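You operate a simulated robot arm through the tools that you are given. There is no shell and no other tool. Be economical: measure what you need, move in short steps, check, and stop when the job is done.

You are at the controls of a simulated robot arm. One attempt, no reset.

## Task
Set the tie jig to the gauge rod that its label names.
Fine: free the yellow tie lever, lay that rod between the plates, crank the sliding plate up to it, lock the lever. Where these are worked on the way, their far stop is far enough and under half their travel is too little: yellow tie lever.

The check looks at the end state, three seconds after you hand in, the way a careful person would. Anything else that was tipped, shoved, dropped, spilled or broken makes it a failure.

## Robot
A 6-joint arm with a four-finger gripper on a trunk, on a base that drives. Base frame: it is fixed to the floor where the robot stands at the start and does not move with it; the origin is under the middle of the robot, x ahead of it, y to its left, z up; the surface under the hand at the start is at about z = 800. Units: mm, rad, N and s.
With the tool pointing down near the work surface it reaches from about 420 to 920 mm from the robot's upright axis, wherever it stands. Its first joint turns from -2.897 to 2.897 rad. Places, roughly: purple gauge rod, teal gauge rod [-1250, -500, 500]; tie jig [600, -300, 900]; yellow tie lever [500, 0, 900]. Payload 3.43 kg.
The TCP is the grasp point between the finger pads, 30 mm short of the fingertips. In the tool frame z runs along the fingers and y along their closing line. The gripper opens to 120 mm. The gripper's body begins 85 mm behind the TCP.
Orientation is that of the tool frame in the base frame, as a unit quaternion [x, y, z, w]. With the fingers straight down and closing along the base's y, the tool's x points along the base's -x, its y along +y and its z along -z.

## Interface
- The arm moves only by the tool jog_arm. Its argument "motion" is a list of rows, each a list of 7 numbers: the shift along the tool's x, y, z in mm, then the turn, a rotation vector about the tool's x, y, z in rad, then the finger opening in mm, from 0 to 120. In form: [[dx, dy, dz, ax, ay, az, gripper], ...]. A call has 1 to 8 rows; each row is the pose to reach, as a shift and turn from the pose commanded when the call began, along the tool's axes at that moment. Each row takes 0.2 s and may step no farther than 50 mm and 0.15 rad from the row before; otherwise, or with a gripper value out of range, the whole call is refused. Where a pose cannot be reached the arm comes as near as it can. A force on the tool above 90 N (or 10 N above the force at the start of the call, whichever is more), or a blocked arm, ends the call early, and 0.2 s more pass. Each finger halts on what it meets, pressing with about 31 N; the grip force reading is that of the motor and also rises with nothing between the fingers. The clock runs only during rows and for 0.2 s after the last one: add rows that repeat a pose to give the fingers time. The reply holds the time, the measured pose of the TCP, the force on the tool along the base axes, the opening and the grip force, in the units named above and with some noise, with the torque about the TCP (base axes, N m) and any sound that the robot's microphone picked up.
- Cameras (640 x 400 px; columns grow to the right, rows downward): "scene" is now at [52.8, 158.8, 1524.2]; the picture's right is [-0.48, -0.88, 0.00], its down [-0.57, 0.31, -0.76] and it looks along [0.67, -0.37, -0.65] (base axes); focal length 280 px, centre (320, 200). "wrist" rides on the gripper at [71, -17, -120] in the tool frame; the picture's right is [0.23, 0.97, 0.00], its down [-0.81, 0.19, -0.55] and it looks along [-0.54, 0.13, 0.83] (tool axes); focal length 275 px, centre (320, 200).
- grab_frame(camera): a new picture of that camera. The clock stands still meanwhile.
- lift_body(by): slides the trunk up (or, below 0, down) by that many mm; the arm and the scene camera ride with it, the base frame stays. It gives what a move gives, with no picture.
- steer(legs): drives the robot by 1 to 6 legs, each [ahead, left, turn to the left] in mm, mm and rad, along the robot's own axes; the way and the turn of a leg run together, so that a leg with both is an arc; at most 1500 mm and 3.142 rad a leg. The arm and the cameras ride along, it lands a little off, and it stops where it bumps. It gives what a move gives.
- aim_head(pan, tilt): turns the head with the scene camera to pan (to the left, within 2.094 rad either way) and tilt (down, from -0.506 to 1.204), counted from straight ahead of the robot. It gives what a move gives.
- pixel_to_xyz(camera, pixels): for up to 12 pixels [column, row] of the newest picture of that camera ("zoom" is the newest enlarged one), the place [x, y, z] in the base frame of the surface seen there, good to about 2 mm. The clock stands still meanwhile.
- enlarge(camera, box): a new picture of the part [left, top, right, bottom] of that camera's present view, enlarged. The clock stands still meanwhile.
- hand_in(): hands the job in; it is judged then, once.

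Keep the steps short. Do not move on a guess: measure, check each grasp and each placing, and mend mistakes. In all there are 80 turns and 68 pictures (those below and enlarged ones count). Leave the gripper open and the arm clear of the work at the hand-in unless told otherwise, and finish with a single line.

The tools are called as a command line: name --pt "numbers of a row" for each row, then --argument value for the rest, lists and objects as JSON in quotes. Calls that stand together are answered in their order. jog_arm: Moves the arm, as the interface text tells. Its arguments: {"type":"object","properties":{"motion":{"type":"array","items":{"type":"array","items":{"type":"number"}}}},"required":["motion"]} The other tools are called the same way: lift_body (by) slides the trunk up or down; steer (legs) drives the base; aim_head (pan, tilt) turns the head that bears the scene camera; grab_frame (camera) takes a picture; pixel_to_xyz (camera, pixels) gives the place of the surface under pixels of a picture; enlarge (camera, box) takes an enlarged picture of a part of a camera's view; hand_in () hands the job in.

At the start:

```text
time_s: 0.0
tcp_pos: [517.5, -178.2, 1249.8]
tool_rot: [0.001, 1.0, 0.0, 0.0]
wrist_force: [0.1, 0.4, -0.3]
wrist_torque: [-0.02, -0.03, -0.01]
gripper_width: 119.8
grasp_force: 0.1
trunk travel left (down, up): [-100.0, 440.0]
robot x, y, heading: [-0.4, -1.6, -0.001]
head pan, tilt: [-0.503, 0.703]
```

scene: 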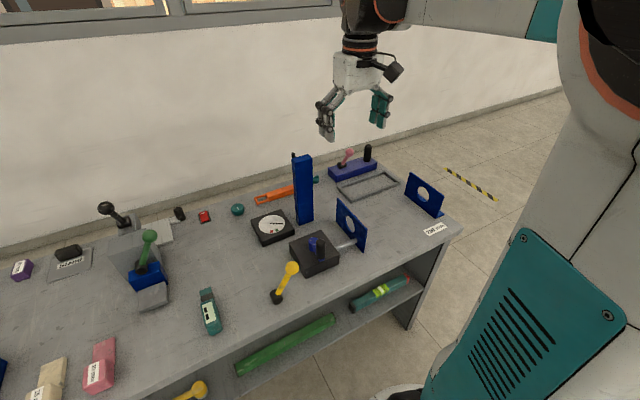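
wrist: 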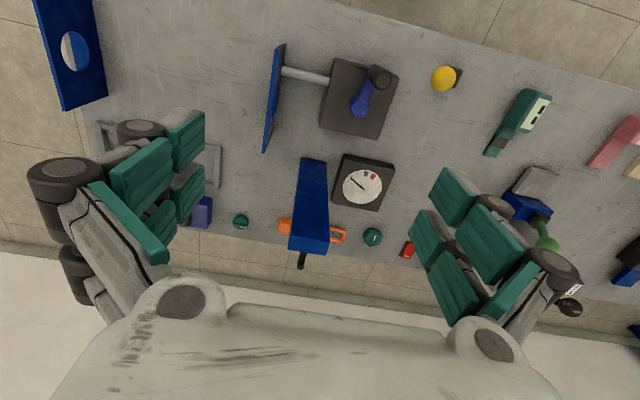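

I see the jig with two blue plates, a crank, and the yellow lever. I'll enlarge the jig and label first.

enlarge --camera "scene" --box '[240, 140, 480, 310]'

enlarge --camera "scene" --box '[400, 210, 470, 254]'

pixel_to_xyz --camera "scene" --pixels '[[434, 229], [422, 194], [348, 228], [314, 245], [292, 267], [278, 294], [320, 265], [409, 187], [441, 205], [270, 352], [385, 293], [345, 246]]'

```text
2.35 times, centred on (360, 225) of scene
```

zoom: 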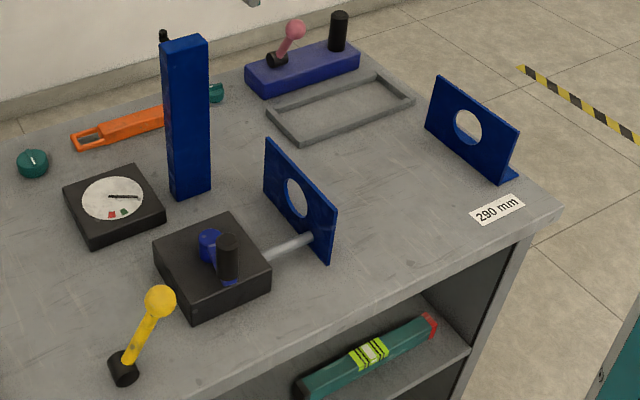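

```text
9.09 times, centred on (435, 232) of scene
```

zoom: 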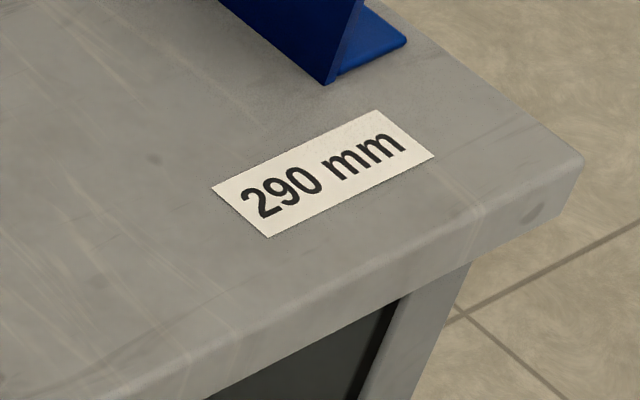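

```text
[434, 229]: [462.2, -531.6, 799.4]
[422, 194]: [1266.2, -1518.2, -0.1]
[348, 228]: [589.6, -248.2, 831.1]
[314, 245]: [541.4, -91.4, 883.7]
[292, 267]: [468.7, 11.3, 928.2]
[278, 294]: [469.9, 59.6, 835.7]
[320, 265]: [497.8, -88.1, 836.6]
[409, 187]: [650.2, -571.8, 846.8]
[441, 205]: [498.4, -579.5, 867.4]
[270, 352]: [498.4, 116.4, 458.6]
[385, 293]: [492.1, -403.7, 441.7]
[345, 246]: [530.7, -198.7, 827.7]
```

The label says 290 mm. Now I'll look for the rods behind me by turning the head right.

aim_head --pan -2.09 --tilt 0.65

grab_frame --camera "scene"

```text
time_s: 1.7
tcp_pos: [521.4, -181.0, 1249.3]
tool_rot: [0.001, 1.0, 0.001, -0.001]
wrist_force: [-0.9, 0.2, 0.2]
wrist_torque: [-0.01, 0.01, 0.03]
gripper_width: 119.8
grasp_force: 0.0
trunk travel left (down, up): [-100.0, 440.0]
robot x, y, heading: [2.4, -2.0, 0.0]
head pan, tilt: [-2.089, 0.649]
```

```text
63 pictures are left
```

scene: 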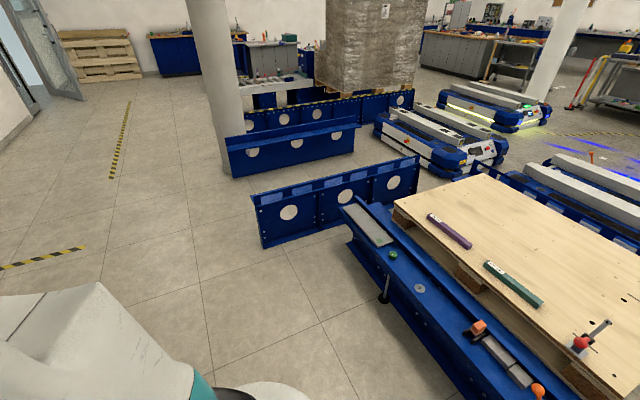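

The purple and teal rods lie on a pallet. I'll enlarge them to read their tags.

enlarge --camera "scene" --box '[400, 195, 560, 315]'

pixel_to_xyz --camera "scene" --pixels '[[430, 217], [470, 246], [487, 266], [541, 304], [450, 270], [375, 230], [483, 180], [395, 203], [435, 263], [600, 380], [506, 290], [605, 330]]'

```text
3.33 times, centred on (480, 255) of scene
```

zoom: 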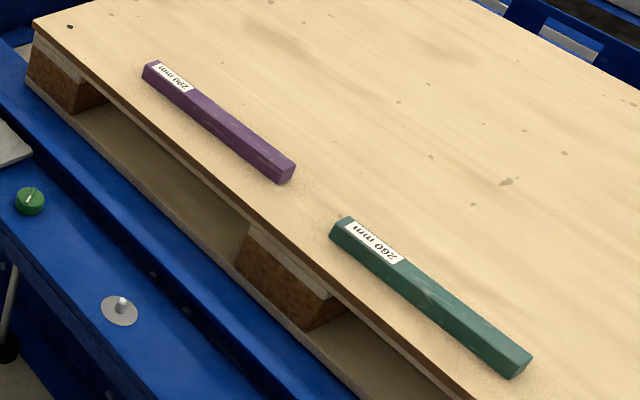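

```text
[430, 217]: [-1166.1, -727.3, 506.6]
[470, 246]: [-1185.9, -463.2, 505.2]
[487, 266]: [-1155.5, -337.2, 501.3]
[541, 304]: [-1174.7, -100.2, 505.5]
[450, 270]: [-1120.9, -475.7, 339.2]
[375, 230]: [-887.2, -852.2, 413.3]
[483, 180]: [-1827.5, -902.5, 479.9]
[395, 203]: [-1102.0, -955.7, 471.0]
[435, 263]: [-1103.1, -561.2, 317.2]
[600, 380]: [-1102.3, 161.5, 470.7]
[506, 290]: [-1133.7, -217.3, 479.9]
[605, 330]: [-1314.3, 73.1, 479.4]
```

I'll zoom on each tag to read it and measure the ends.

enlarge --camera "scene" --box '[480, 255, 550, 312]'

enlarge --camera "scene" --box '[424, 207, 480, 252]'

```text
7.02 times, centred on (515, 284) of scene
```

zoom: 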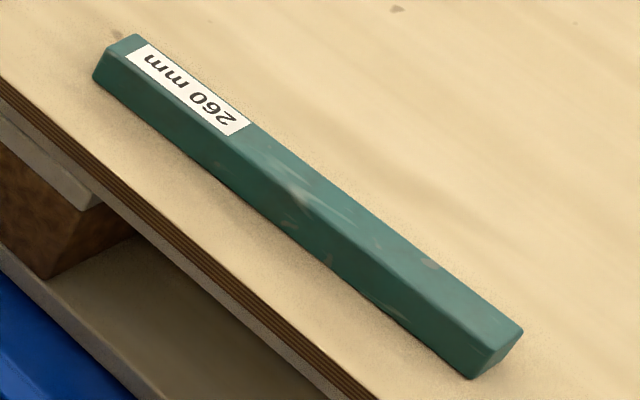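

```text
8.89 times, centred on (452, 230) of scene
```

zoom: 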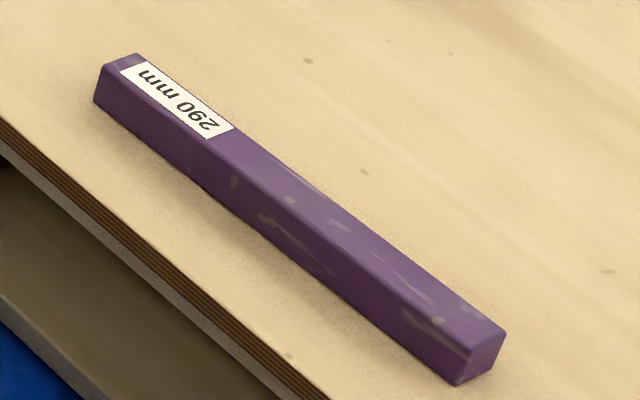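

Purple reads 290 mm, so that's the rod. Measuring its top corners.

pixel_to_xyz --camera "zoom" --pixels '[[107, 68], [137, 58], [470, 350], [500, 333], [285, 200], [320, 210], [300, 205], [150, 200], [400, 100], [130, 75], [450, 335]]'

```text
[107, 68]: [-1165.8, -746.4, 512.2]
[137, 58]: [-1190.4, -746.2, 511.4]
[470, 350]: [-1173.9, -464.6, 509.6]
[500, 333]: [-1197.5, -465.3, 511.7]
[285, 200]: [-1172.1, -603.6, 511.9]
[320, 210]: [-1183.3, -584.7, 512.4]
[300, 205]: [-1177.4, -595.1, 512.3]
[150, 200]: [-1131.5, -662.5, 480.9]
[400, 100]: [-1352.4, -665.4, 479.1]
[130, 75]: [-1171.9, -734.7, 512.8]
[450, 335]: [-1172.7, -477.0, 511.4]
```

Purple rod: centre about (-1182, -605), 32 mm square, along y. Now back to the jig to study the lever and crank.

aim_head --pan -0.2 --tilt 0.9

grab_frame --camera "scene"

```text
time_s: 3.5
tcp_pos: [521.8, -179.6, 1248.8]
tool_rot: [0.0, 1.0, 0.0, 0.001]
wrist_force: [1.3, -0.7, 0.4]
wrist_torque: [0.06, 0.11, -0.01]
gripper_width: 120.0
grasp_force: 0.0
trunk travel left (down, up): [-100.0, 440.0]
robot x, y, heading: [-4.2, 1.5, -0.0]
head pan, tilt: [-0.201, 0.901]
```

```text
59 pictures are left
```

scene: 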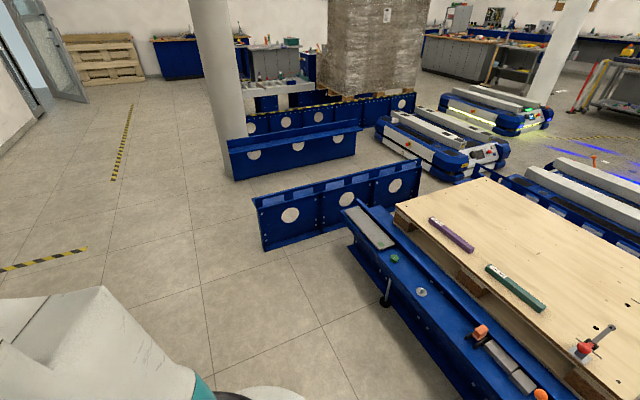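

The picture still shows the old view; I'll grab again.

grab_frame --camera "scene"

```text
58 pictures are left
```

scene: 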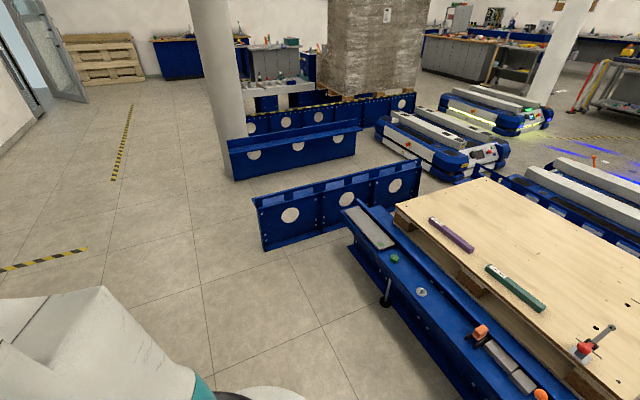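

The head reports pan -0.2 but the view hasn't turned. I'll command it again and look.

aim_head --pan -0.4 --tilt 0.9

grab_frame --camera "scene"

grab_frame --camera "wrist"

```text
time_s: 4.2
tcp_pos: [522.6, -180.9, 1249.2]
tool_rot: [0.0, 1.0, 0.0, 0.0]
wrist_force: [-0.8, 0.1, 0.4]
wrist_torque: [-0.03, 0.01, -0.01]
gripper_width: 120.0
grasp_force: 0.2
trunk travel left (down, up): [-100.0, 440.0]
robot x, y, heading: [-0.3, 1.8, 0.007]
head pan, tilt: [-0.4, 0.901]
```

```text
57 pictures are left
```

scene: 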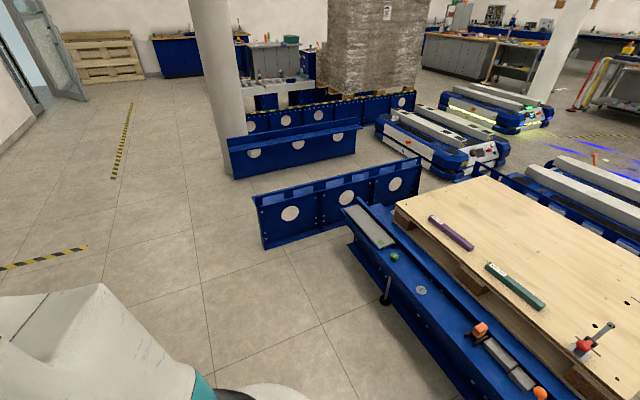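

```text
56 pictures are left
```

wrist: 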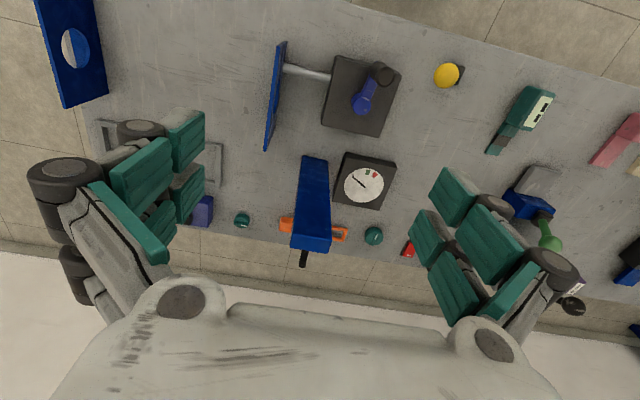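

Scene view stays pointed backward though it reads -0.4. One more try with a different pan and tilt.

aim_head --pan -1.2 --tilt 0.5

grab_frame --camera "scene"

```text
time_s: 5.4
tcp_pos: [517.5, -177.2, 1249.7]
tool_rot: [-0.001, 1.0, 0.0, 0.0]
wrist_force: [0.9, -1.4, 0.3]
wrist_torque: [0.08, 0.08, 0.01]
gripper_width: 120.2
grasp_force: 0.0
trunk travel left (down, up): [-100.0, 440.0]
robot x, y, heading: [2.0, 0.3, -0.002]
head pan, tilt: [-1.201, 0.499]
```

```text
55 pictures are left
```

scene: 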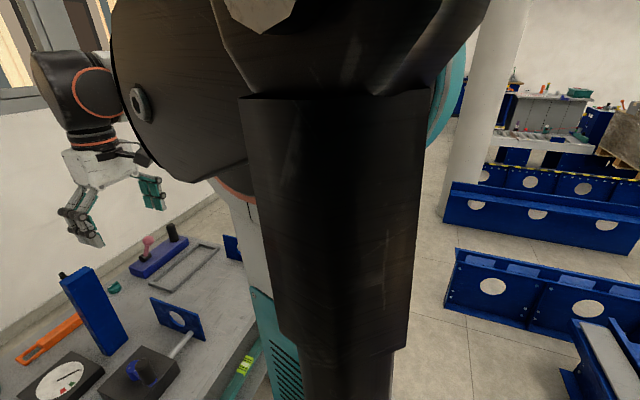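

The camera was only stale and it moves now. Aiming forward again.

aim_head --pan -0.25 --tilt 0.9

grab_frame --camera "scene"

```text
time_s: 6.6
tcp_pos: [518.7, -178.9, 1249.4]
tool_rot: [0.0, 1.0, 0.0, 0.0]
wrist_force: [0.6, 0.3, -0.2]
wrist_torque: [0.0, 0.02, 0.01]
gripper_width: 120.0
grasp_force: 0.0
trunk travel left (down, up): [-100.0, 440.0]
robot x, y, heading: [-0.0, 1.0, 0.002]
head pan, tilt: [-0.25, 0.901]
```

```text
54 pictures are left
```

scene: 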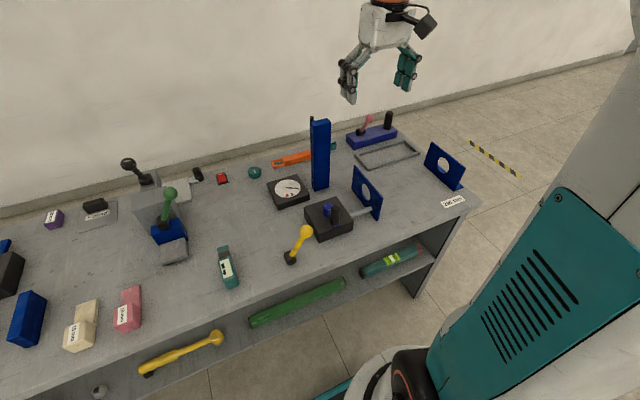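

Live view. Zooming on lever and crank.

enlarge --camera "scene" --box '[270, 150, 390, 270]'

enlarge --camera "wrist" --box '[240, 30, 480, 180]'

```text
3.33 times, centred on (330, 210) of scene
```

zoom: 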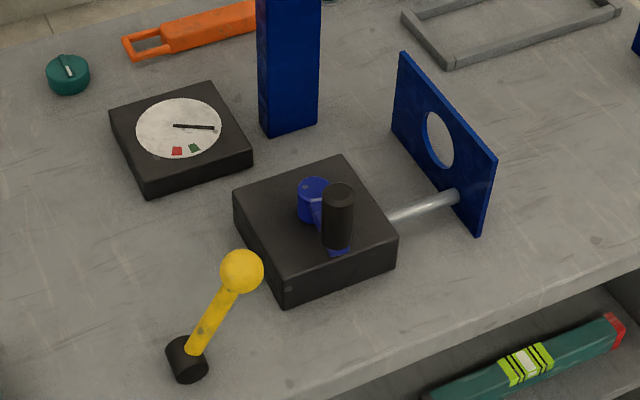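

```text
2.67 times, centred on (360, 105) of wrist
```

zoom: 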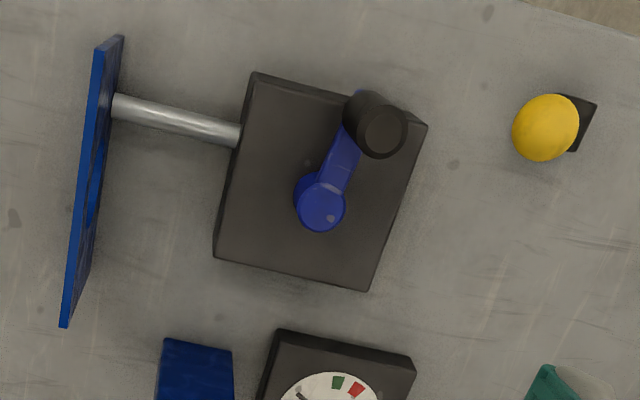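

Measuring via the wrist zoom: ball, hub, handle, box corners, plate.

pixel_to_xyz --camera "zoom" --pixels '[[545, 128], [587, 112], [320, 205], [383, 132], [258, 78], [420, 127], [368, 287], [218, 255], [109, 42], [66, 320], [175, 118], [345, 155]]'

pixel_to_xyz --camera "scene" --pixels '[[306, 231], [298, 246], [291, 258], [318, 205], [326, 207], [325, 218], [320, 128], [372, 180], [371, 212], [450, 168], [430, 150], [290, 187]]'

```text
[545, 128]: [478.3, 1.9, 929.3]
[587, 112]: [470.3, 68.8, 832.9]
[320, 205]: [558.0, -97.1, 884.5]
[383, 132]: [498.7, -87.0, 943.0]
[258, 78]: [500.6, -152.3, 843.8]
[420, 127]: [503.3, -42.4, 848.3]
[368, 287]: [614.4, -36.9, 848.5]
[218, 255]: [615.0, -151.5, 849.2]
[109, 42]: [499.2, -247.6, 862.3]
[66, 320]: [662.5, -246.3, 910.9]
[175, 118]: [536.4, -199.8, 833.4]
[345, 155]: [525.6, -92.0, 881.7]
```

```text
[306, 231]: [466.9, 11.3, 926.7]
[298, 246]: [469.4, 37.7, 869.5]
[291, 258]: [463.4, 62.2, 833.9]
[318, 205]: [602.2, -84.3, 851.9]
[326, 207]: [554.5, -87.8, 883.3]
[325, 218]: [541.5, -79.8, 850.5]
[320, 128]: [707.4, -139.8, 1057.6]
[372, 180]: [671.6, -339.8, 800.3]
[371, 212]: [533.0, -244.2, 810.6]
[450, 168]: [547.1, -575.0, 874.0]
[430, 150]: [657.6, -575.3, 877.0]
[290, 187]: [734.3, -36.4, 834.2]
```

Ball centre ≈ (475, 8, 917), pivot ≈ (470, 62, 820): the lever leans toward the jig. I'll move over it with the fingers 60 mm open and then straddle the ball.

jog_arm --pt "11 46 0 0 0 0 60" --pt "22 92 20 0 0 0 60" --pt "33 138 50 0 0 0 60" --pt "43 185 80 0 0 0 60" --pt "43 186 125 0 0 0 60" --pt "43 186 170 0 0 0 60" --pt "43 186 220 0 0 0 60" --pt "43 186 220 0 0 0 60"

grab_frame --camera "wrist"

```text
refused: row 2 steps farther than a row can; nothing moved
```

```text
51 pictures are left
```

wrist: 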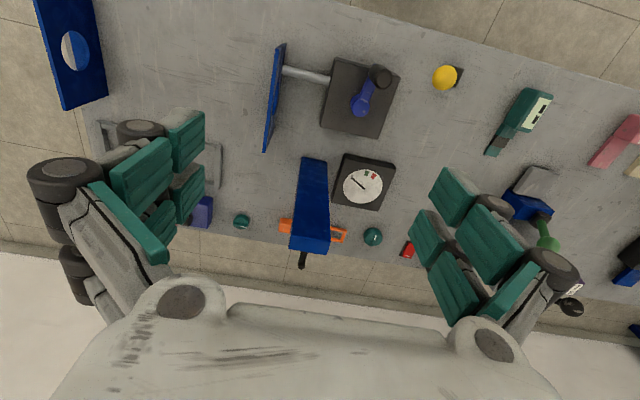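

A step was too long; I'll use shorter rows.

jog_arm --pt "11 46 0 0 0 0 60" --pt "22 92 0 0 0 0 60" --pt "33 138 0 0 0 0 60" --pt "43 186 0 0 0 0 60" --pt "43 186 48 0 0 0 60" --pt "43 186 96 0 0 0 60" --pt "43 186 144 0 0 0 60" --pt "43 186 192 0 0 0 60"

grab_frame --camera "wrist"

```text
time_s: 8.4
tcp_pos: [472.9, 9.8, 1058.9]
tool_rot: [0.001, 1.0, 0.001, -0.001]
wrist_force: [0.0, 0.7, 0.9]
wrist_torque: [0.0, -0.06, 0.0]
gripper_width: 60.0
grasp_force: 0.1
trunk travel left (down, up): [-100.0, 440.0]
robot x, y, heading: [-1.3, -1.8, -0.001]
head pan, tilt: [-0.25, 0.901]
```

```text
50 pictures are left
```

wrist: 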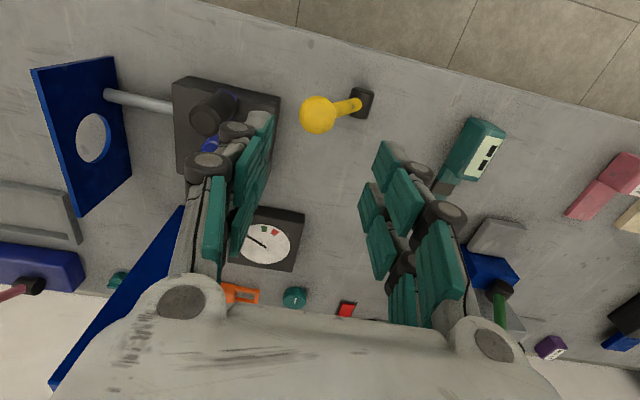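

Checking the ball's position again from this view at (317,114).

pixel_to_xyz --camera "wrist" --pixels '[[317, 114], [302, 114], [331, 114], [345, 106], [362, 98], [478, 140], [437, 188]]'

```text
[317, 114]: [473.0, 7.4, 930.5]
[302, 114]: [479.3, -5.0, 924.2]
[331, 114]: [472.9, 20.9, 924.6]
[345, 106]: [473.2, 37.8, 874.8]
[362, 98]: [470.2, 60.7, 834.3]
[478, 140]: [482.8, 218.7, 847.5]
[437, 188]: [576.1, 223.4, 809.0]
```

Ball centred at y≈7.5, between the fingers (9.8±30). Descending to z≈920.

jog_arm --pt "0 -3 45 0 0 0 60" --pt "0 -3 90 0 0 0 60" --pt "0 -3 125 0 0 0 60" --pt "0 -3 139 0 0 0 60"

grab_frame --camera "wrist"

```text
time_s: 9.4
tcp_pos: [474.0, 5.6, 919.5]
tool_rot: [0.001, 1.0, 0.0, 0.0]
wrist_force: [0.2, -0.3, 0.0]
wrist_torque: [-0.04, -0.02, 0.0]
gripper_width: 59.9
grasp_force: 0.0
trunk travel left (down, up): [-100.0, 440.0]
robot x, y, heading: [-1.5, 0.5, 0.001]
head pan, tilt: [-0.25, 0.901]
```

```text
49 pictures are left
```

wrist: 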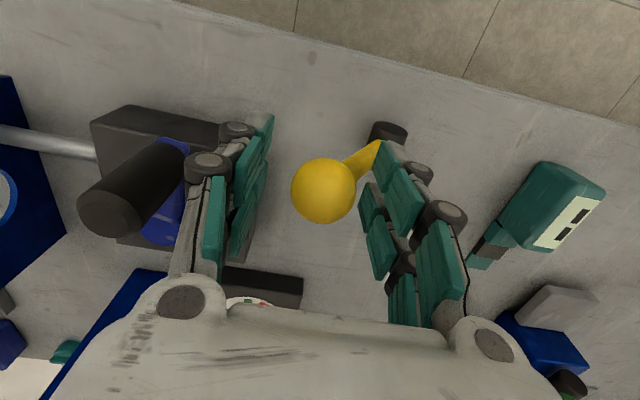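

The ball is between the fingers. Pushing +y gently first.

jog_arm --pt "0 15 0 0 0 0 60" --pt "0 27 -2 0 0 0 60" --pt "0 39 -5 0 0 0 60" --pt "0 51 -8 0 0 0 60" --pt "0 63 -10 0 0 0 60"

grab_frame --camera "wrist"

```text
time_s: 10.6
tcp_pos: [474.3, 68.6, 928.3]
tool_rot: [-0.001, 1.0, 0.0, 0.0]
wrist_force: [-0.2, -3.0, 1.3]
wrist_torque: [-0.05, 0.0, -0.03]
gripper_width: 62.2
grasp_force: 1.3
trunk travel left (down, up): [-100.0, 440.0]
robot x, y, heading: [-0.5, -1.0, -0.005]
head pan, tilt: [-0.25, 0.901]
```

```text
48 pictures are left
```

wrist: 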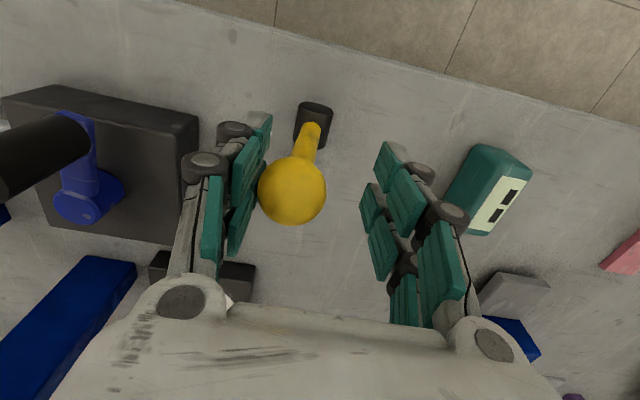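

The lever swings with about 3 N. Continuing to the far stop.

jog_arm --pt "0 14 -1 0 0 0 60" --pt "0 28 0 0 0 0 60" --pt "0 42 4 0 0 0 60" --pt "0 54 9 0 0 0 60" --pt "0 66 15 0 0 0 60" --pt "0 76 21 0 0 0 60" --pt "0 84 27 0 0 0 60"

grab_frame --camera "wrist"

```text
time_s: 12.2
tcp_pos: [473.7, 149.7, 902.3]
tool_rot: [0.001, 1.0, -0.002, 0.001]
wrist_force: [2.5, -36.6, 30.2]
wrist_torque: [-2.14, 0.1, -0.25]
gripper_width: 104.3
grasp_force: 31.3
trunk travel left (down, up): [-100.0, 440.0]
robot x, y, heading: [0.1, -1.2, -0.002]
head pan, tilt: [-0.25, 0.901]
```

```text
47 pictures are left
```

wrist: 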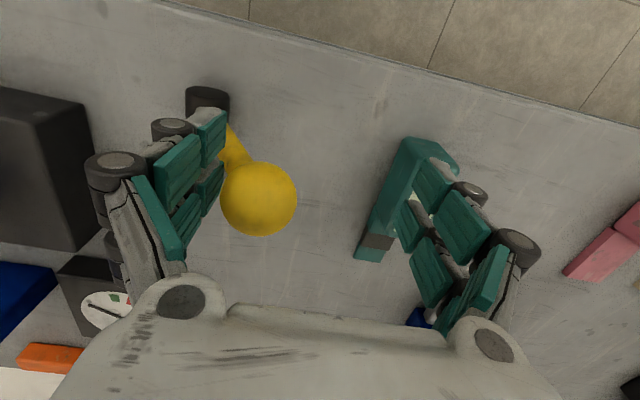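

Far stop reached (fingers pressed apart, 37 N). Backing off and lifting.

jog_arm --pt "0 -20 0 0 0 0 60" --pt "0 -34 -10 0 0 0 60" --pt "0 -34 -50 0 0 0 60" --pt "0 -34 -95 0 0 0 60" --pt "0 -34 -140 0 0 0 60"

grab_frame --camera "scene"

```text
time_s: 13.4
tcp_pos: [475.0, 119.2, 1039.8]
tool_rot: [0.0, 1.0, 0.0, -0.001]
wrist_force: [0.6, 0.1, -0.1]
wrist_torque: [-0.04, 0.01, 0.04]
gripper_width: 60.0
grasp_force: 0.2
trunk travel left (down, up): [-100.0, 440.0]
robot x, y, heading: [-0.9, -1.6, -0.0]
head pan, tilt: [-0.25, 0.901]
```

```text
46 pictures are left
```

scene: 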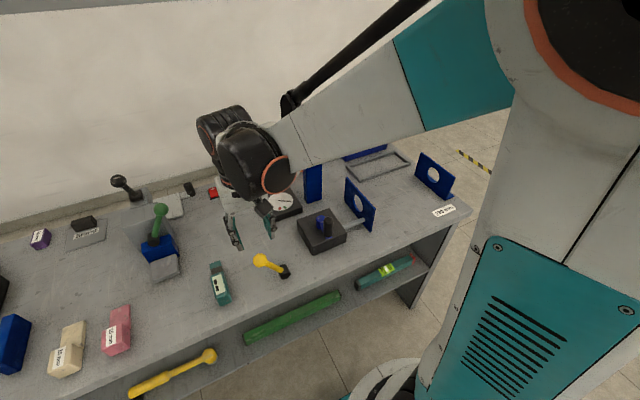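

The lever now leans the other way, freed. I'll raise the arm, back away from the bench, and turn around toward the pallet.

jog_arm --pt "0 0 -48 0 0 0 60" --pt "0 0 -96 0 0 0 60" --pt "0 0 -144 0 0 0 60" --pt "0 0 -144 0 0 0.14 100" --pt "0 0 -144 0 0 0.28 100" --pt "0 0 -144 0 0 0.42 100" --pt "0 0 -144 0 0 0.56 100" --pt "0 0 -144 0 0 0.7 100"

steer --legs '[[-250, 0, 0], [0, 0, -1.57], [0, 0, -1.57]]'

aim_head --pan 0.5 --tilt 0.8

grab_frame --camera "scene"

```text
time_s: 15.2
tcp_pos: [475.8, 118.5, 1185.9]
tool_rot: [0.344, 0.939, 0.0, 0.001]
wrist_force: [0.5, 0.5, -0.1]
wrist_torque: [-0.01, -0.01, -0.05]
gripper_width: 99.9
grasp_force: 0.1
trunk travel left (down, up): [-100.0, 440.0]
robot x, y, heading: [-0.2, -0.9, -0.002]
head pan, tilt: [-0.25, 0.901]
```

```text
time_s: 24.7
tcp_pos: [-721.8, -118.1, 1185.6]
tool_rot: [0.939, -0.343, 0.0, -0.001]
wrist_force: [-0.2, 1.1, 0.1]
wrist_torque: [-0.03, -0.02, 0.04]
gripper_width: 99.9
grasp_force: 0.0
trunk travel left (down, up): [-100.0, 440.0]
robot x, y, heading: [-246.5, 2.4, 3.143]
head pan, tilt: [-0.25, 0.901]
```

```text
time_s: 25.8
tcp_pos: [-720.4, -117.8, 1185.9]
tool_rot: [0.939, -0.344, 0.0, 0.001]
wrist_force: [-1.2, -0.2, -0.4]
wrist_torque: [-0.01, -0.03, 0.0]
gripper_width: 100.1
grasp_force: 0.1
trunk travel left (down, up): [-100.0, 440.0]
robot x, y, heading: [-248.2, 2.7, 3.136]
head pan, tilt: [0.499, 0.799]
```

```text
45 pictures are left
```

scene: 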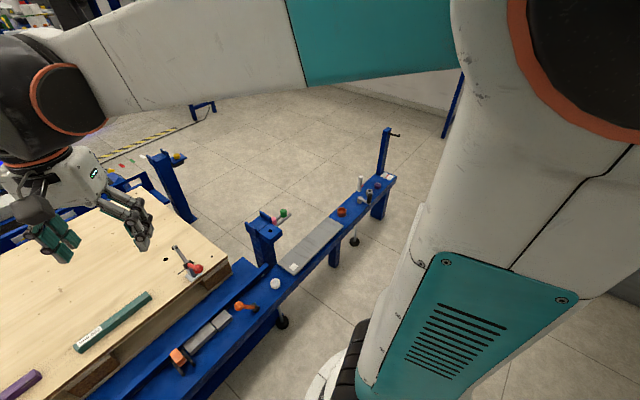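

The frame seems stale (pan -0.25). Grabbing again.

grab_frame --camera "scene"

```text
44 pictures are left
```

scene: 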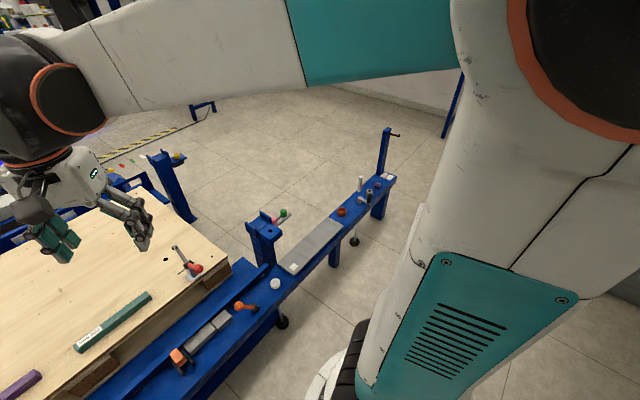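

I'll use it to measure the beam's front edge (obstacle) and items on it.

pixel_to_xyz --camera "scene" --pixels '[[185, 385], [245, 325], [390, 195], [180, 355], [245, 308], [275, 283], [192, 270], [90, 345], [150, 295], [260, 222], [310, 350], [180, 190]]'

aim_head --pan 0.7 --tilt 0.7

grab_frame --camera "scene"

```text
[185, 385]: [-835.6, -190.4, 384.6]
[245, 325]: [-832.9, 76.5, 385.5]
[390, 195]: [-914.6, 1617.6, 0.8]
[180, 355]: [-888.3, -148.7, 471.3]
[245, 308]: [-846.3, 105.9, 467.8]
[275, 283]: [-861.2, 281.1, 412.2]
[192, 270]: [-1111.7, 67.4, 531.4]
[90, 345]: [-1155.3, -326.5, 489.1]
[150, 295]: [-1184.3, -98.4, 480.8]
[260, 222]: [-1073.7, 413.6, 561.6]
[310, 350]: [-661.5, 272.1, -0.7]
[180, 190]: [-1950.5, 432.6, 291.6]
```

```text
time_s: 26.5
tcp_pos: [-721.1, -118.4, 1184.5]
tool_rot: [0.939, -0.343, 0.0, 0.0]
wrist_force: [-0.7, 0.8, -1.1]
wrist_torque: [-0.02, 0.0, 0.0]
gripper_width: 100.1
grasp_force: 0.0
trunk travel left (down, up): [-100.0, 440.0]
robot x, y, heading: [-246.7, -4.6, 3.138]
head pan, tilt: [0.7, 0.7]
```

```text
43 pictures are left
```

scene: 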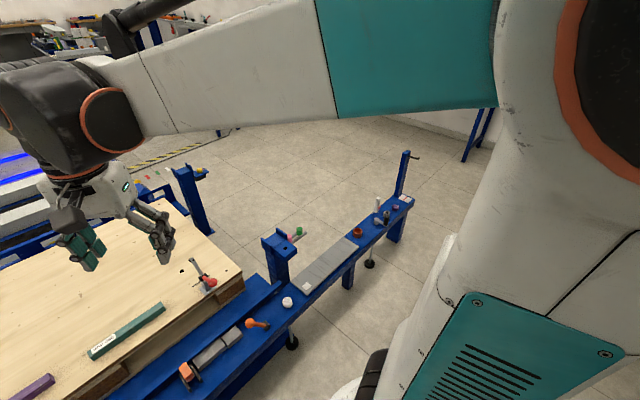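

The head image lags a bit. I'll slide left to y≈-605 and ahead to x≈-405, where the base stays clear of the beam (front edge x=-833).

steer --legs '[[0, 605, 0], [155, 0, 0]]'

aim_head --pan 0.3 --tilt 0.8

grab_frame --camera "scene"

```text
time_s: 30.9
tcp_pos: [-880.1, -723.9, 1185.5]
tool_rot: [0.939, -0.344, 0.0, 0.001]
wrist_force: [-0.3, 0.4, 0.2]
wrist_torque: [0.0, -0.01, -0.03]
gripper_width: 100.2
grasp_force: 0.0
trunk travel left (down, up): [-100.0, 440.0]
robot x, y, heading: [-404.8, -609.1, 3.136]
head pan, tilt: [0.7, 0.7]
```

```text
time_s: 31.8
tcp_pos: [-879.8, -724.9, 1184.8]
tool_rot: [0.939, -0.344, 0.001, 0.001]
wrist_force: [-0.5, 0.0, 0.2]
wrist_torque: [0.02, 0.04, 0.03]
gripper_width: 99.9
grasp_force: 0.1
trunk travel left (down, up): [-100.0, 440.0]
robot x, y, heading: [-406.3, -610.6, 3.133]
head pan, tilt: [0.3, 0.799]
```

```text
42 pictures are left
```

scene: 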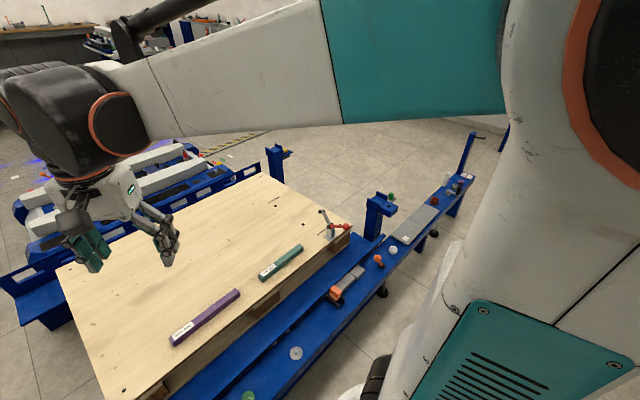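

Lowering the trunk, then moving over the purple rod while turning the tool so the fingers close across it.

lift_body --by -100

jog_arm --pt "-44 14.8 0 0 0 0.12 100" --pt "-88 29.6 0 0 0 0.24 100" --pt "-132 44.4 0 0 0 0.36 100" --pt "-176 59.1 0 0 0 0.48 100" --pt "-220 73.9 0 0 0 0.6 100" --pt "-264 88.7 0 0 0 0.72 100" --pt "-308 103.5 0 0 0 0.84 100"

grab_frame --camera "wrist"

```text
time_s: 33.1
tcp_pos: [-879.8, -725.1, 1084.7]
tool_rot: [0.939, -0.345, 0.0, 0.0]
wrist_force: [-0.2, 0.2, -0.1]
wrist_torque: [-0.01, 0.03, 0.01]
gripper_width: 100.0
grasp_force: 0.1
trunk travel left (down, up): [0.0, 540.0]
robot x, y, heading: [-400.7, -606.4, 3.137]
head pan, tilt: [0.3, 0.799]
```

```text
time_s: 34.7
tcp_pos: [-1182.7, -603.2, 1083.7]
tool_rot: [0.715, -0.699, 0.0, 0.0]
wrist_force: [-0.3, -0.1, 0.3]
wrist_torque: [0.01, 0.03, 0.0]
gripper_width: 100.2
grasp_force: 0.1
trunk travel left (down, up): [0.0, 540.0]
robot x, y, heading: [-404.7, -605.9, 3.139]
head pan, tilt: [0.3, 0.799]
```

```text
41 pictures are left
```

wrist: 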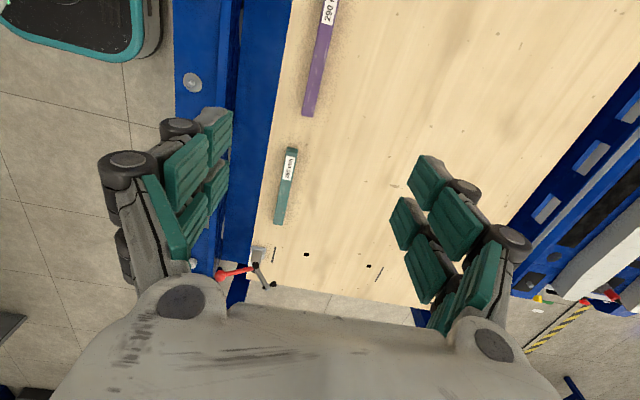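

Rod ahead in view. Descend 400 first, then re-measure.

jog_arm --pt "0 0 50 0 0 0 100" --pt "0 0 100 0 0 0 100" --pt "0 0 150 0 0 0 100" --pt "0 0 200 0 0 0 100" --pt "0 0 250 0 0 0 100" --pt "0 0 300 0 0 0 100" --pt "0 0 350 0 0 0 100" --pt "0 0 400 0 0 0 100"

grab_frame --camera "wrist"

```text
time_s: 36.5
tcp_pos: [-1182.7, -604.5, 687.8]
tool_rot: [0.717, -0.697, 0.0, -0.001]
wrist_force: [0.0, -0.1, -0.1]
wrist_torque: [0.0, 0.05, 0.02]
gripper_width: 99.8
grasp_force: 0.0
trunk travel left (down, up): [0.0, 540.0]
robot x, y, heading: [-407.9, -605.1, 3.14]
head pan, tilt: [0.3, 0.799]
```

```text
40 pictures are left
```

wrist: 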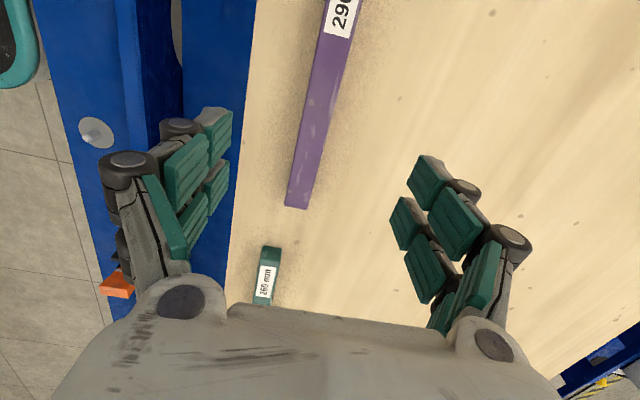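

pixel_to_xyz --camera "wrist" --pixels '[[288, 204], [306, 206], [328, 60], [302, 130], [328, 130], [325, 30], [358, 30], [320, 100], [200, 90]]'

```text
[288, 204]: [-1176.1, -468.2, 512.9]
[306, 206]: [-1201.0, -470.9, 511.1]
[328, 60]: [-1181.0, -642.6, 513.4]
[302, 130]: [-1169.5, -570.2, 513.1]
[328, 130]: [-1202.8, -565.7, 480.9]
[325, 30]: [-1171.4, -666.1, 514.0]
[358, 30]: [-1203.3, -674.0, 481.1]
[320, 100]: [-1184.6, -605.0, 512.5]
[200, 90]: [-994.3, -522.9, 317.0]
```

Rod centre x≈-1184, top z 513. Descending to z≈517 and closing.

jog_arm --pt "0 2 45 0 0 0 70" --pt "0 2 90 0 0 0 70" --pt "0 2 135 0 0 0 70" --pt "0 2 160 0 0 0 70" --pt "0 2 171 0 0 0 70" --pt "0 2 171 0 0 0 25" --pt "0 2 171 0 0 0 15" --pt "0 2 171 0 0 0 10"

grab_frame --camera "wrist"

```text
time_s: 38.3
tcp_pos: [-1182.1, -604.2, 513.8]
tool_rot: [0.716, -0.698, 0.0, 0.0]
wrist_force: [0.7, -0.4, 1.6]
wrist_torque: [-0.06, 0.07, -0.26]
gripper_width: 31.8
grasp_force: 30.5
trunk travel left (down, up): [0.0, 540.0]
robot x, y, heading: [-405.4, -606.7, 3.138]
head pan, tilt: [0.3, 0.799]
```

```text
39 pictures are left
```

wrist: 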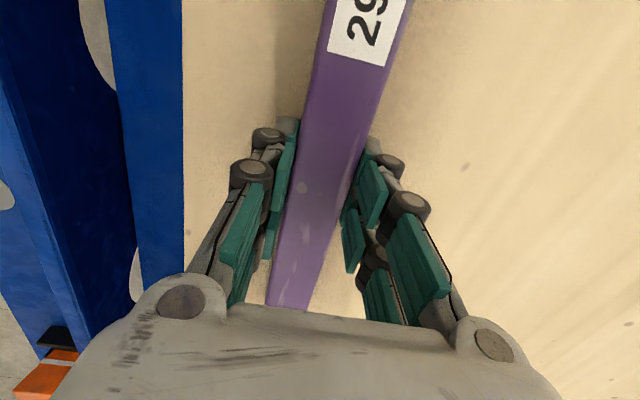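

Gripped (31.8 mm, 30 N). Lifting.

jog_arm --pt "0 0 -20 0 0 0 10" --pt "0 0 -60 0 0 0 10" --pt "0 0 -110 0 0 0 10" --pt "0 0 -160 0 0 0 10" --pt "0 0 -210 0 0 0 10" --pt "0 0 -260 0 0 0 10" --pt "0 0 -310 0 0 0 10" --pt "0 0 -360 0 0 0 10"

grab_frame --camera "wrist"

```text
time_s: 40.1
tcp_pos: [-1182.6, -601.8, 876.5]
tool_rot: [0.717, -0.697, 0.0, -0.001]
wrist_force: [-0.9, -0.3, -3.8]
wrist_torque: [0.02, -0.03, -0.02]
gripper_width: 31.7
grasp_force: 30.7
trunk travel left (down, up): [0.0, 540.0]
robot x, y, heading: [-405.4, -605.5, 3.138]
head pan, tilt: [0.3, 0.799]
```

```text
38 pictures are left
```

wrist: 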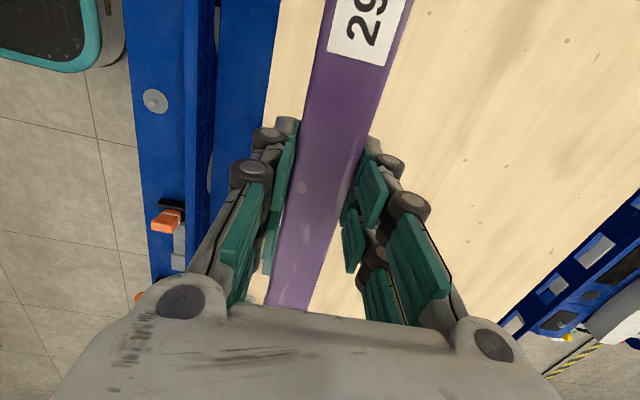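

Held level and balanced (3.8 N). Retracting toward the robot and raising the trunk.

jog_arm --pt "0 -40 -25 0 0 0 10" --pt "0 -80 -50 0 0 0 10" --pt "0 -120 -75 0 0 0 10" --pt "0 -160 -100 0 0 0 10" --pt "0 -200 -125 0 0 0 10" --pt "0 -240 -150 0 0 0 10" --pt "0 -270 -170 0 0 0 10"

lift_body --by 100

steer --legs '[[-155, 0, 0], [0, 0, 1.5708], [0, 0, 1.5708]]'

```text
time_s: 41.7
tcp_pos: [-913.0, -594.5, 1045.3]
tool_rot: [0.717, -0.697, 0.0, -0.001]
wrist_force: [0.2, -0.4, -3.1]
wrist_torque: [0.02, -0.03, -0.02]
gripper_width: 31.6
grasp_force: 30.7
trunk travel left (down, up): [0.0, 540.0]
robot x, y, heading: [-405.8, -610.1, 3.138]
head pan, tilt: [0.3, 0.799]
```

```text
time_s: 43.1
tcp_pos: [-913.4, -594.8, 1143.5]
tool_rot: [0.716, -0.698, 0.0, 0.0]
wrist_force: [-0.3, 0.4, -3.1]
wrist_torque: [0.01, -0.02, 0.02]
gripper_width: 31.6
grasp_force: 31.2
trunk travel left (down, up): [-100.0, 440.0]
robot x, y, heading: [-405.1, -610.5, 3.138]
head pan, tilt: [0.3, 0.799]
```

```text
time_s: 52.1
tcp_pos: [256.2, -629.3, 1143.0]
tool_rot: [0.702, 0.712, 0.0, 0.0]
wrist_force: [0.2, 0.1, -3.6]
wrist_torque: [-0.05, 0.01, 0.01]
gripper_width: 31.8
grasp_force: 30.9
trunk travel left (down, up): [-100.0, 440.0]
robot x, y, heading: [-251.5, -607.4, -0.023]
head pan, tilt: [0.3, 0.799]
```

Still holding the rod. Driving back to the bench, to about (0, -250).

steer --legs '[[0, 0, 0.023], [0, 357, 0], [250, 0, 0]]'

aim_head --pan -0.2 --tilt 0.85

grab_frame --camera "scene"

grab_frame --camera "wrist"

```text
time_s: 56.2
tcp_pos: [513.2, -256.8, 1143.8]
tool_rot: [0.693, 0.721, -0.001, 0.0]
wrist_force: [-0.8, -0.5, -2.3]
wrist_torque: [-0.02, 0.02, -0.02]
gripper_width: 31.6
grasp_force: 31.1
trunk travel left (down, up): [-100.0, 440.0]
robot x, y, heading: [1.8, -250.5, 0.011]
head pan, tilt: [0.3, 0.799]
```

```text
time_s: 57.1
tcp_pos: [514.4, -256.7, 1144.7]
tool_rot: [0.694, 0.72, 0.0, 0.0]
wrist_force: [-1.2, 0.4, -3.5]
wrist_torque: [-0.02, -0.05, 0.02]
gripper_width: 31.8
grasp_force: 30.5
trunk travel left (down, up): [-100.0, 440.0]
robot x, y, heading: [3.0, -247.5, 0.009]
head pan, tilt: [-0.201, 0.85]
```

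```text
37 pictures are left
```

scene: 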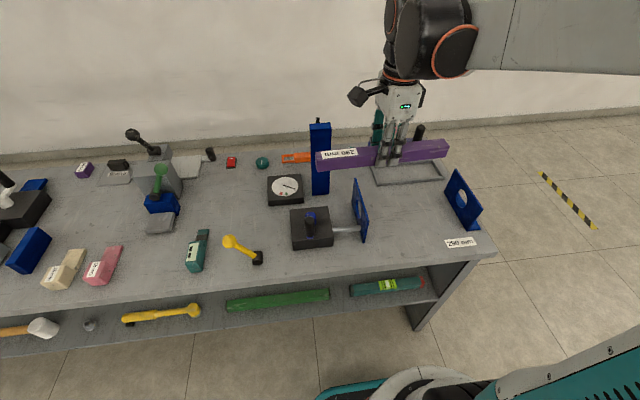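

```text
36 pictures are left
```

wrist: 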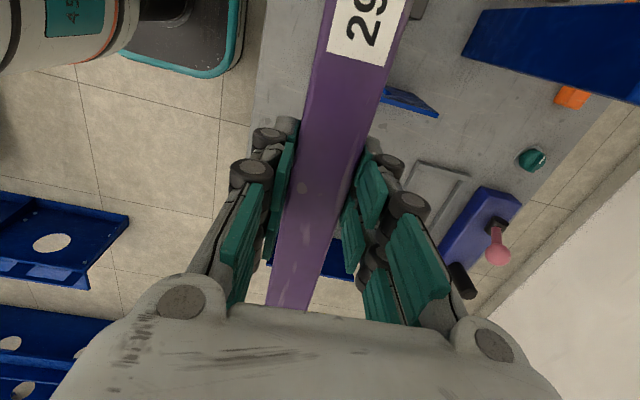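

Zooming on both plates to measure inner faces precisely.

enlarge --camera "scene" --box '[340, 165, 500, 265]'

```text
4.00 times, centred on (420, 215) of scene
```

zoom: 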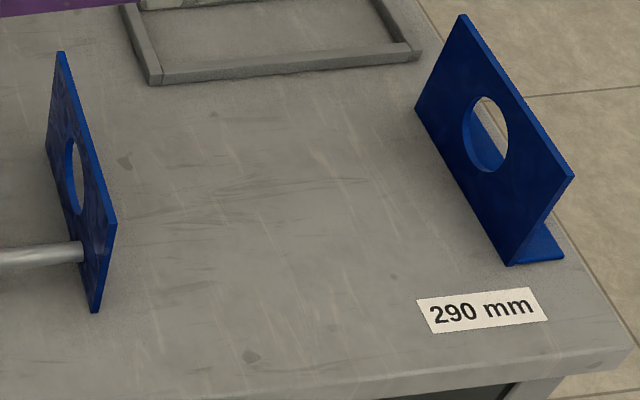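

pixel_to_xyz --camera "zoom" --pixels '[[425, 110], [510, 255], [565, 180], [460, 30], [545, 200], [108, 240], [98, 300], [64, 65], [50, 140], [155, 78], [112, 225], [130, 280]]'

```text
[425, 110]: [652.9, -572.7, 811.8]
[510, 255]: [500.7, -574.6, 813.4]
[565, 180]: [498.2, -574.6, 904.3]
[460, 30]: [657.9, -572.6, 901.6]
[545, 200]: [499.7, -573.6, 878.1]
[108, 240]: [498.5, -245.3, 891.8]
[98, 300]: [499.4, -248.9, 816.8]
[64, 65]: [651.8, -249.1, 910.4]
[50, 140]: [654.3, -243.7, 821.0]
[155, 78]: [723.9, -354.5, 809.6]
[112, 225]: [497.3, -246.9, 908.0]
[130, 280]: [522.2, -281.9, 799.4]
```

Fixed inner face y≈-573.5, sliding plate y≈-247, plates x 500–656. Moving above the gap and squaring the rod, then I'll measure its ends in hand.

jog_arm --pt "-43 14.2 0 0 0 0.037 10" --pt "-86 28.4 0 0 0 0.037 10" --pt "-129 42.5 0 0 0 0.037 10" --pt "-170 56.7 0 0 0 0.037 10" --pt "-170 56.7 50 0 0 0.037 10" --pt "-170 56.7 100 0 0 0.037 10" --pt "-170 56.7 140 0 0 0.037 10"

enlarge --camera "scene" --box '[340, 140, 500, 240]'

```text
time_s: 58.7
tcp_pos: [574.9, -423.8, 1003.1]
tool_rot: [0.707, 0.708, 0.0, 0.0]
wrist_force: [-1.0, -0.1, -3.2]
wrist_torque: [0.01, 0.02, -0.02]
gripper_width: 31.9
grasp_force: 30.8
trunk travel left (down, up): [-100.0, 440.0]
robot x, y, heading: [3.9, -246.2, 0.002]
head pan, tilt: [-0.201, 0.85]
```

```text
4.00 times, centred on (420, 190) of scene
```

zoom: 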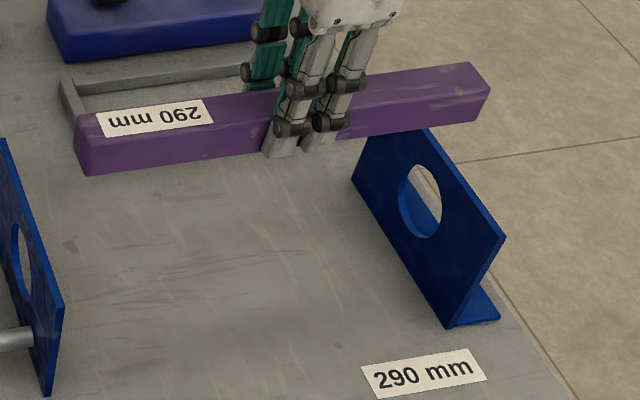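

pixel_to_xyz --camera "zoom" --pixels '[[89, 165], [85, 148], [484, 90], [480, 105], [488, 88], [76, 125], [80, 145], [200, 145], [400, 115], [470, 66]]'

```text
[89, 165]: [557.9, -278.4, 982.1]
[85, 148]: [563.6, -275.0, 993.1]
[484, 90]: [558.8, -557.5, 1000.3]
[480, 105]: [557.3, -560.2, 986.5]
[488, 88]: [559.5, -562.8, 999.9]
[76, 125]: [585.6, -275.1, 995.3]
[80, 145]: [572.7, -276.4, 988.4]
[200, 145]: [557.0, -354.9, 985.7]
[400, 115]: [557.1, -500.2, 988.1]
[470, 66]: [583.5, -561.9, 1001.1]
```

Rod ends y -275 and about -565; shifting -5 in y leaves ~3 mm to the fixed plate. Lowering to just above the table.

jog_arm --pt "-5 2 40 0 0 0 10" --pt "-5 2 80 0 0 0 10" --pt "-5 2 115 0 0 0 10" --pt "-5 2 145 0 0 0 10" --pt "-5 2 160 0 0 0 10"

enlarge --camera "scene" --box '[340, 165, 500, 265]'

```text
time_s: 59.9
tcp_pos: [579.7, -427.6, 842.9]
tool_rot: [0.707, 0.708, 0.0, 0.0]
wrist_force: [0.0, 0.3, -2.8]
wrist_torque: [-0.01, 0.03, -0.03]
gripper_width: 31.7
grasp_force: 30.9
trunk travel left (down, up): [-100.0, 440.0]
robot x, y, heading: [4.8, -253.3, 0.007]
head pan, tilt: [-0.201, 0.85]
```

```text
4.00 times, centred on (420, 215) of scene
```

zoom: 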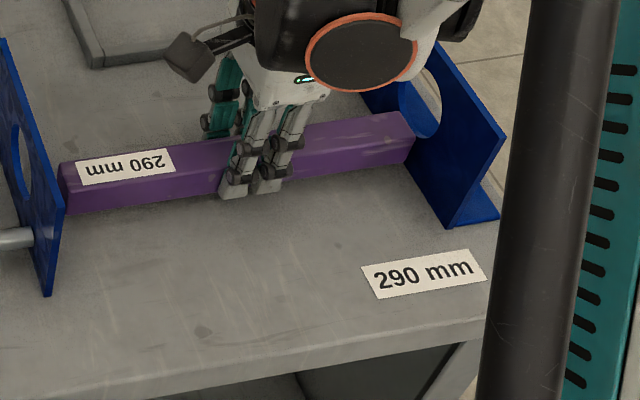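

It fits between the plates. Lowering the last ~9 mm, watching force.

jog_arm --pt "0 0 4 0 0 0 10" --pt "0 0 7 0 0 0 10" --pt "0 0 9 0 0 0 10"

pixel_to_xyz --camera "zoom" --pixels '[[405, 150], [405, 135], [70, 200], [425, 160], [395, 118]]'

```text
time_s: 60.7
tcp_pos: [579.4, -427.9, 835.2]
tool_rot: [0.707, 0.708, 0.0, 0.0]
wrist_force: [-0.9, -0.1, -3.4]
wrist_torque: [-0.02, 0.0, 0.01]
gripper_width: 31.7
grasp_force: 30.9
trunk travel left (down, up): [-100.0, 440.0]
robot x, y, heading: [2.4, -246.7, 0.004]
head pan, tilt: [-0.201, 0.85]
```

```text
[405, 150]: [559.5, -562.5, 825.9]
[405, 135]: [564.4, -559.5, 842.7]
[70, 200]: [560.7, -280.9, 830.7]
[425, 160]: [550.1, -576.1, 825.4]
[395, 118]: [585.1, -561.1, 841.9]
```

No contact yet; a little lower.

jog_arm --pt "0 0 1 0 0 0 10" --pt "0 0 2 0 0 0 10" --pt "0 0 3 0 0 0 10"

grab_frame --camera "wrist"

```text
time_s: 61.5
tcp_pos: [578.1, -428.7, 833.1]
tool_rot: [0.706, 0.708, 0.001, 0.001]
wrist_force: [7.9, -1.1, 21.9]
wrist_torque: [-0.01, -0.27, -0.01]
gripper_width: 31.9
grasp_force: 30.8
trunk travel left (down, up): [-100.0, 440.0]
robot x, y, heading: [3.9, -245.9, 0.007]
head pan, tilt: [-0.201, 0.85]
```

```text
32 pictures are left
```

wrist: 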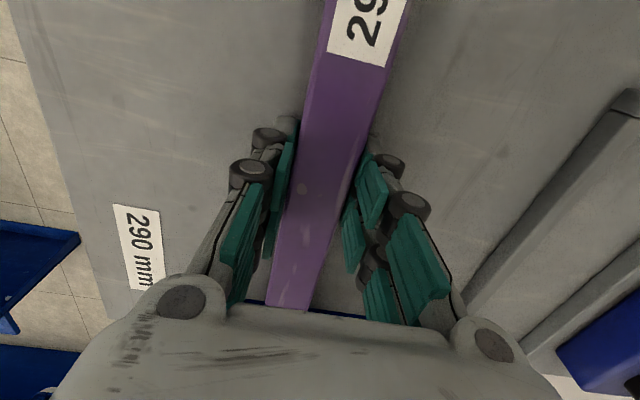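

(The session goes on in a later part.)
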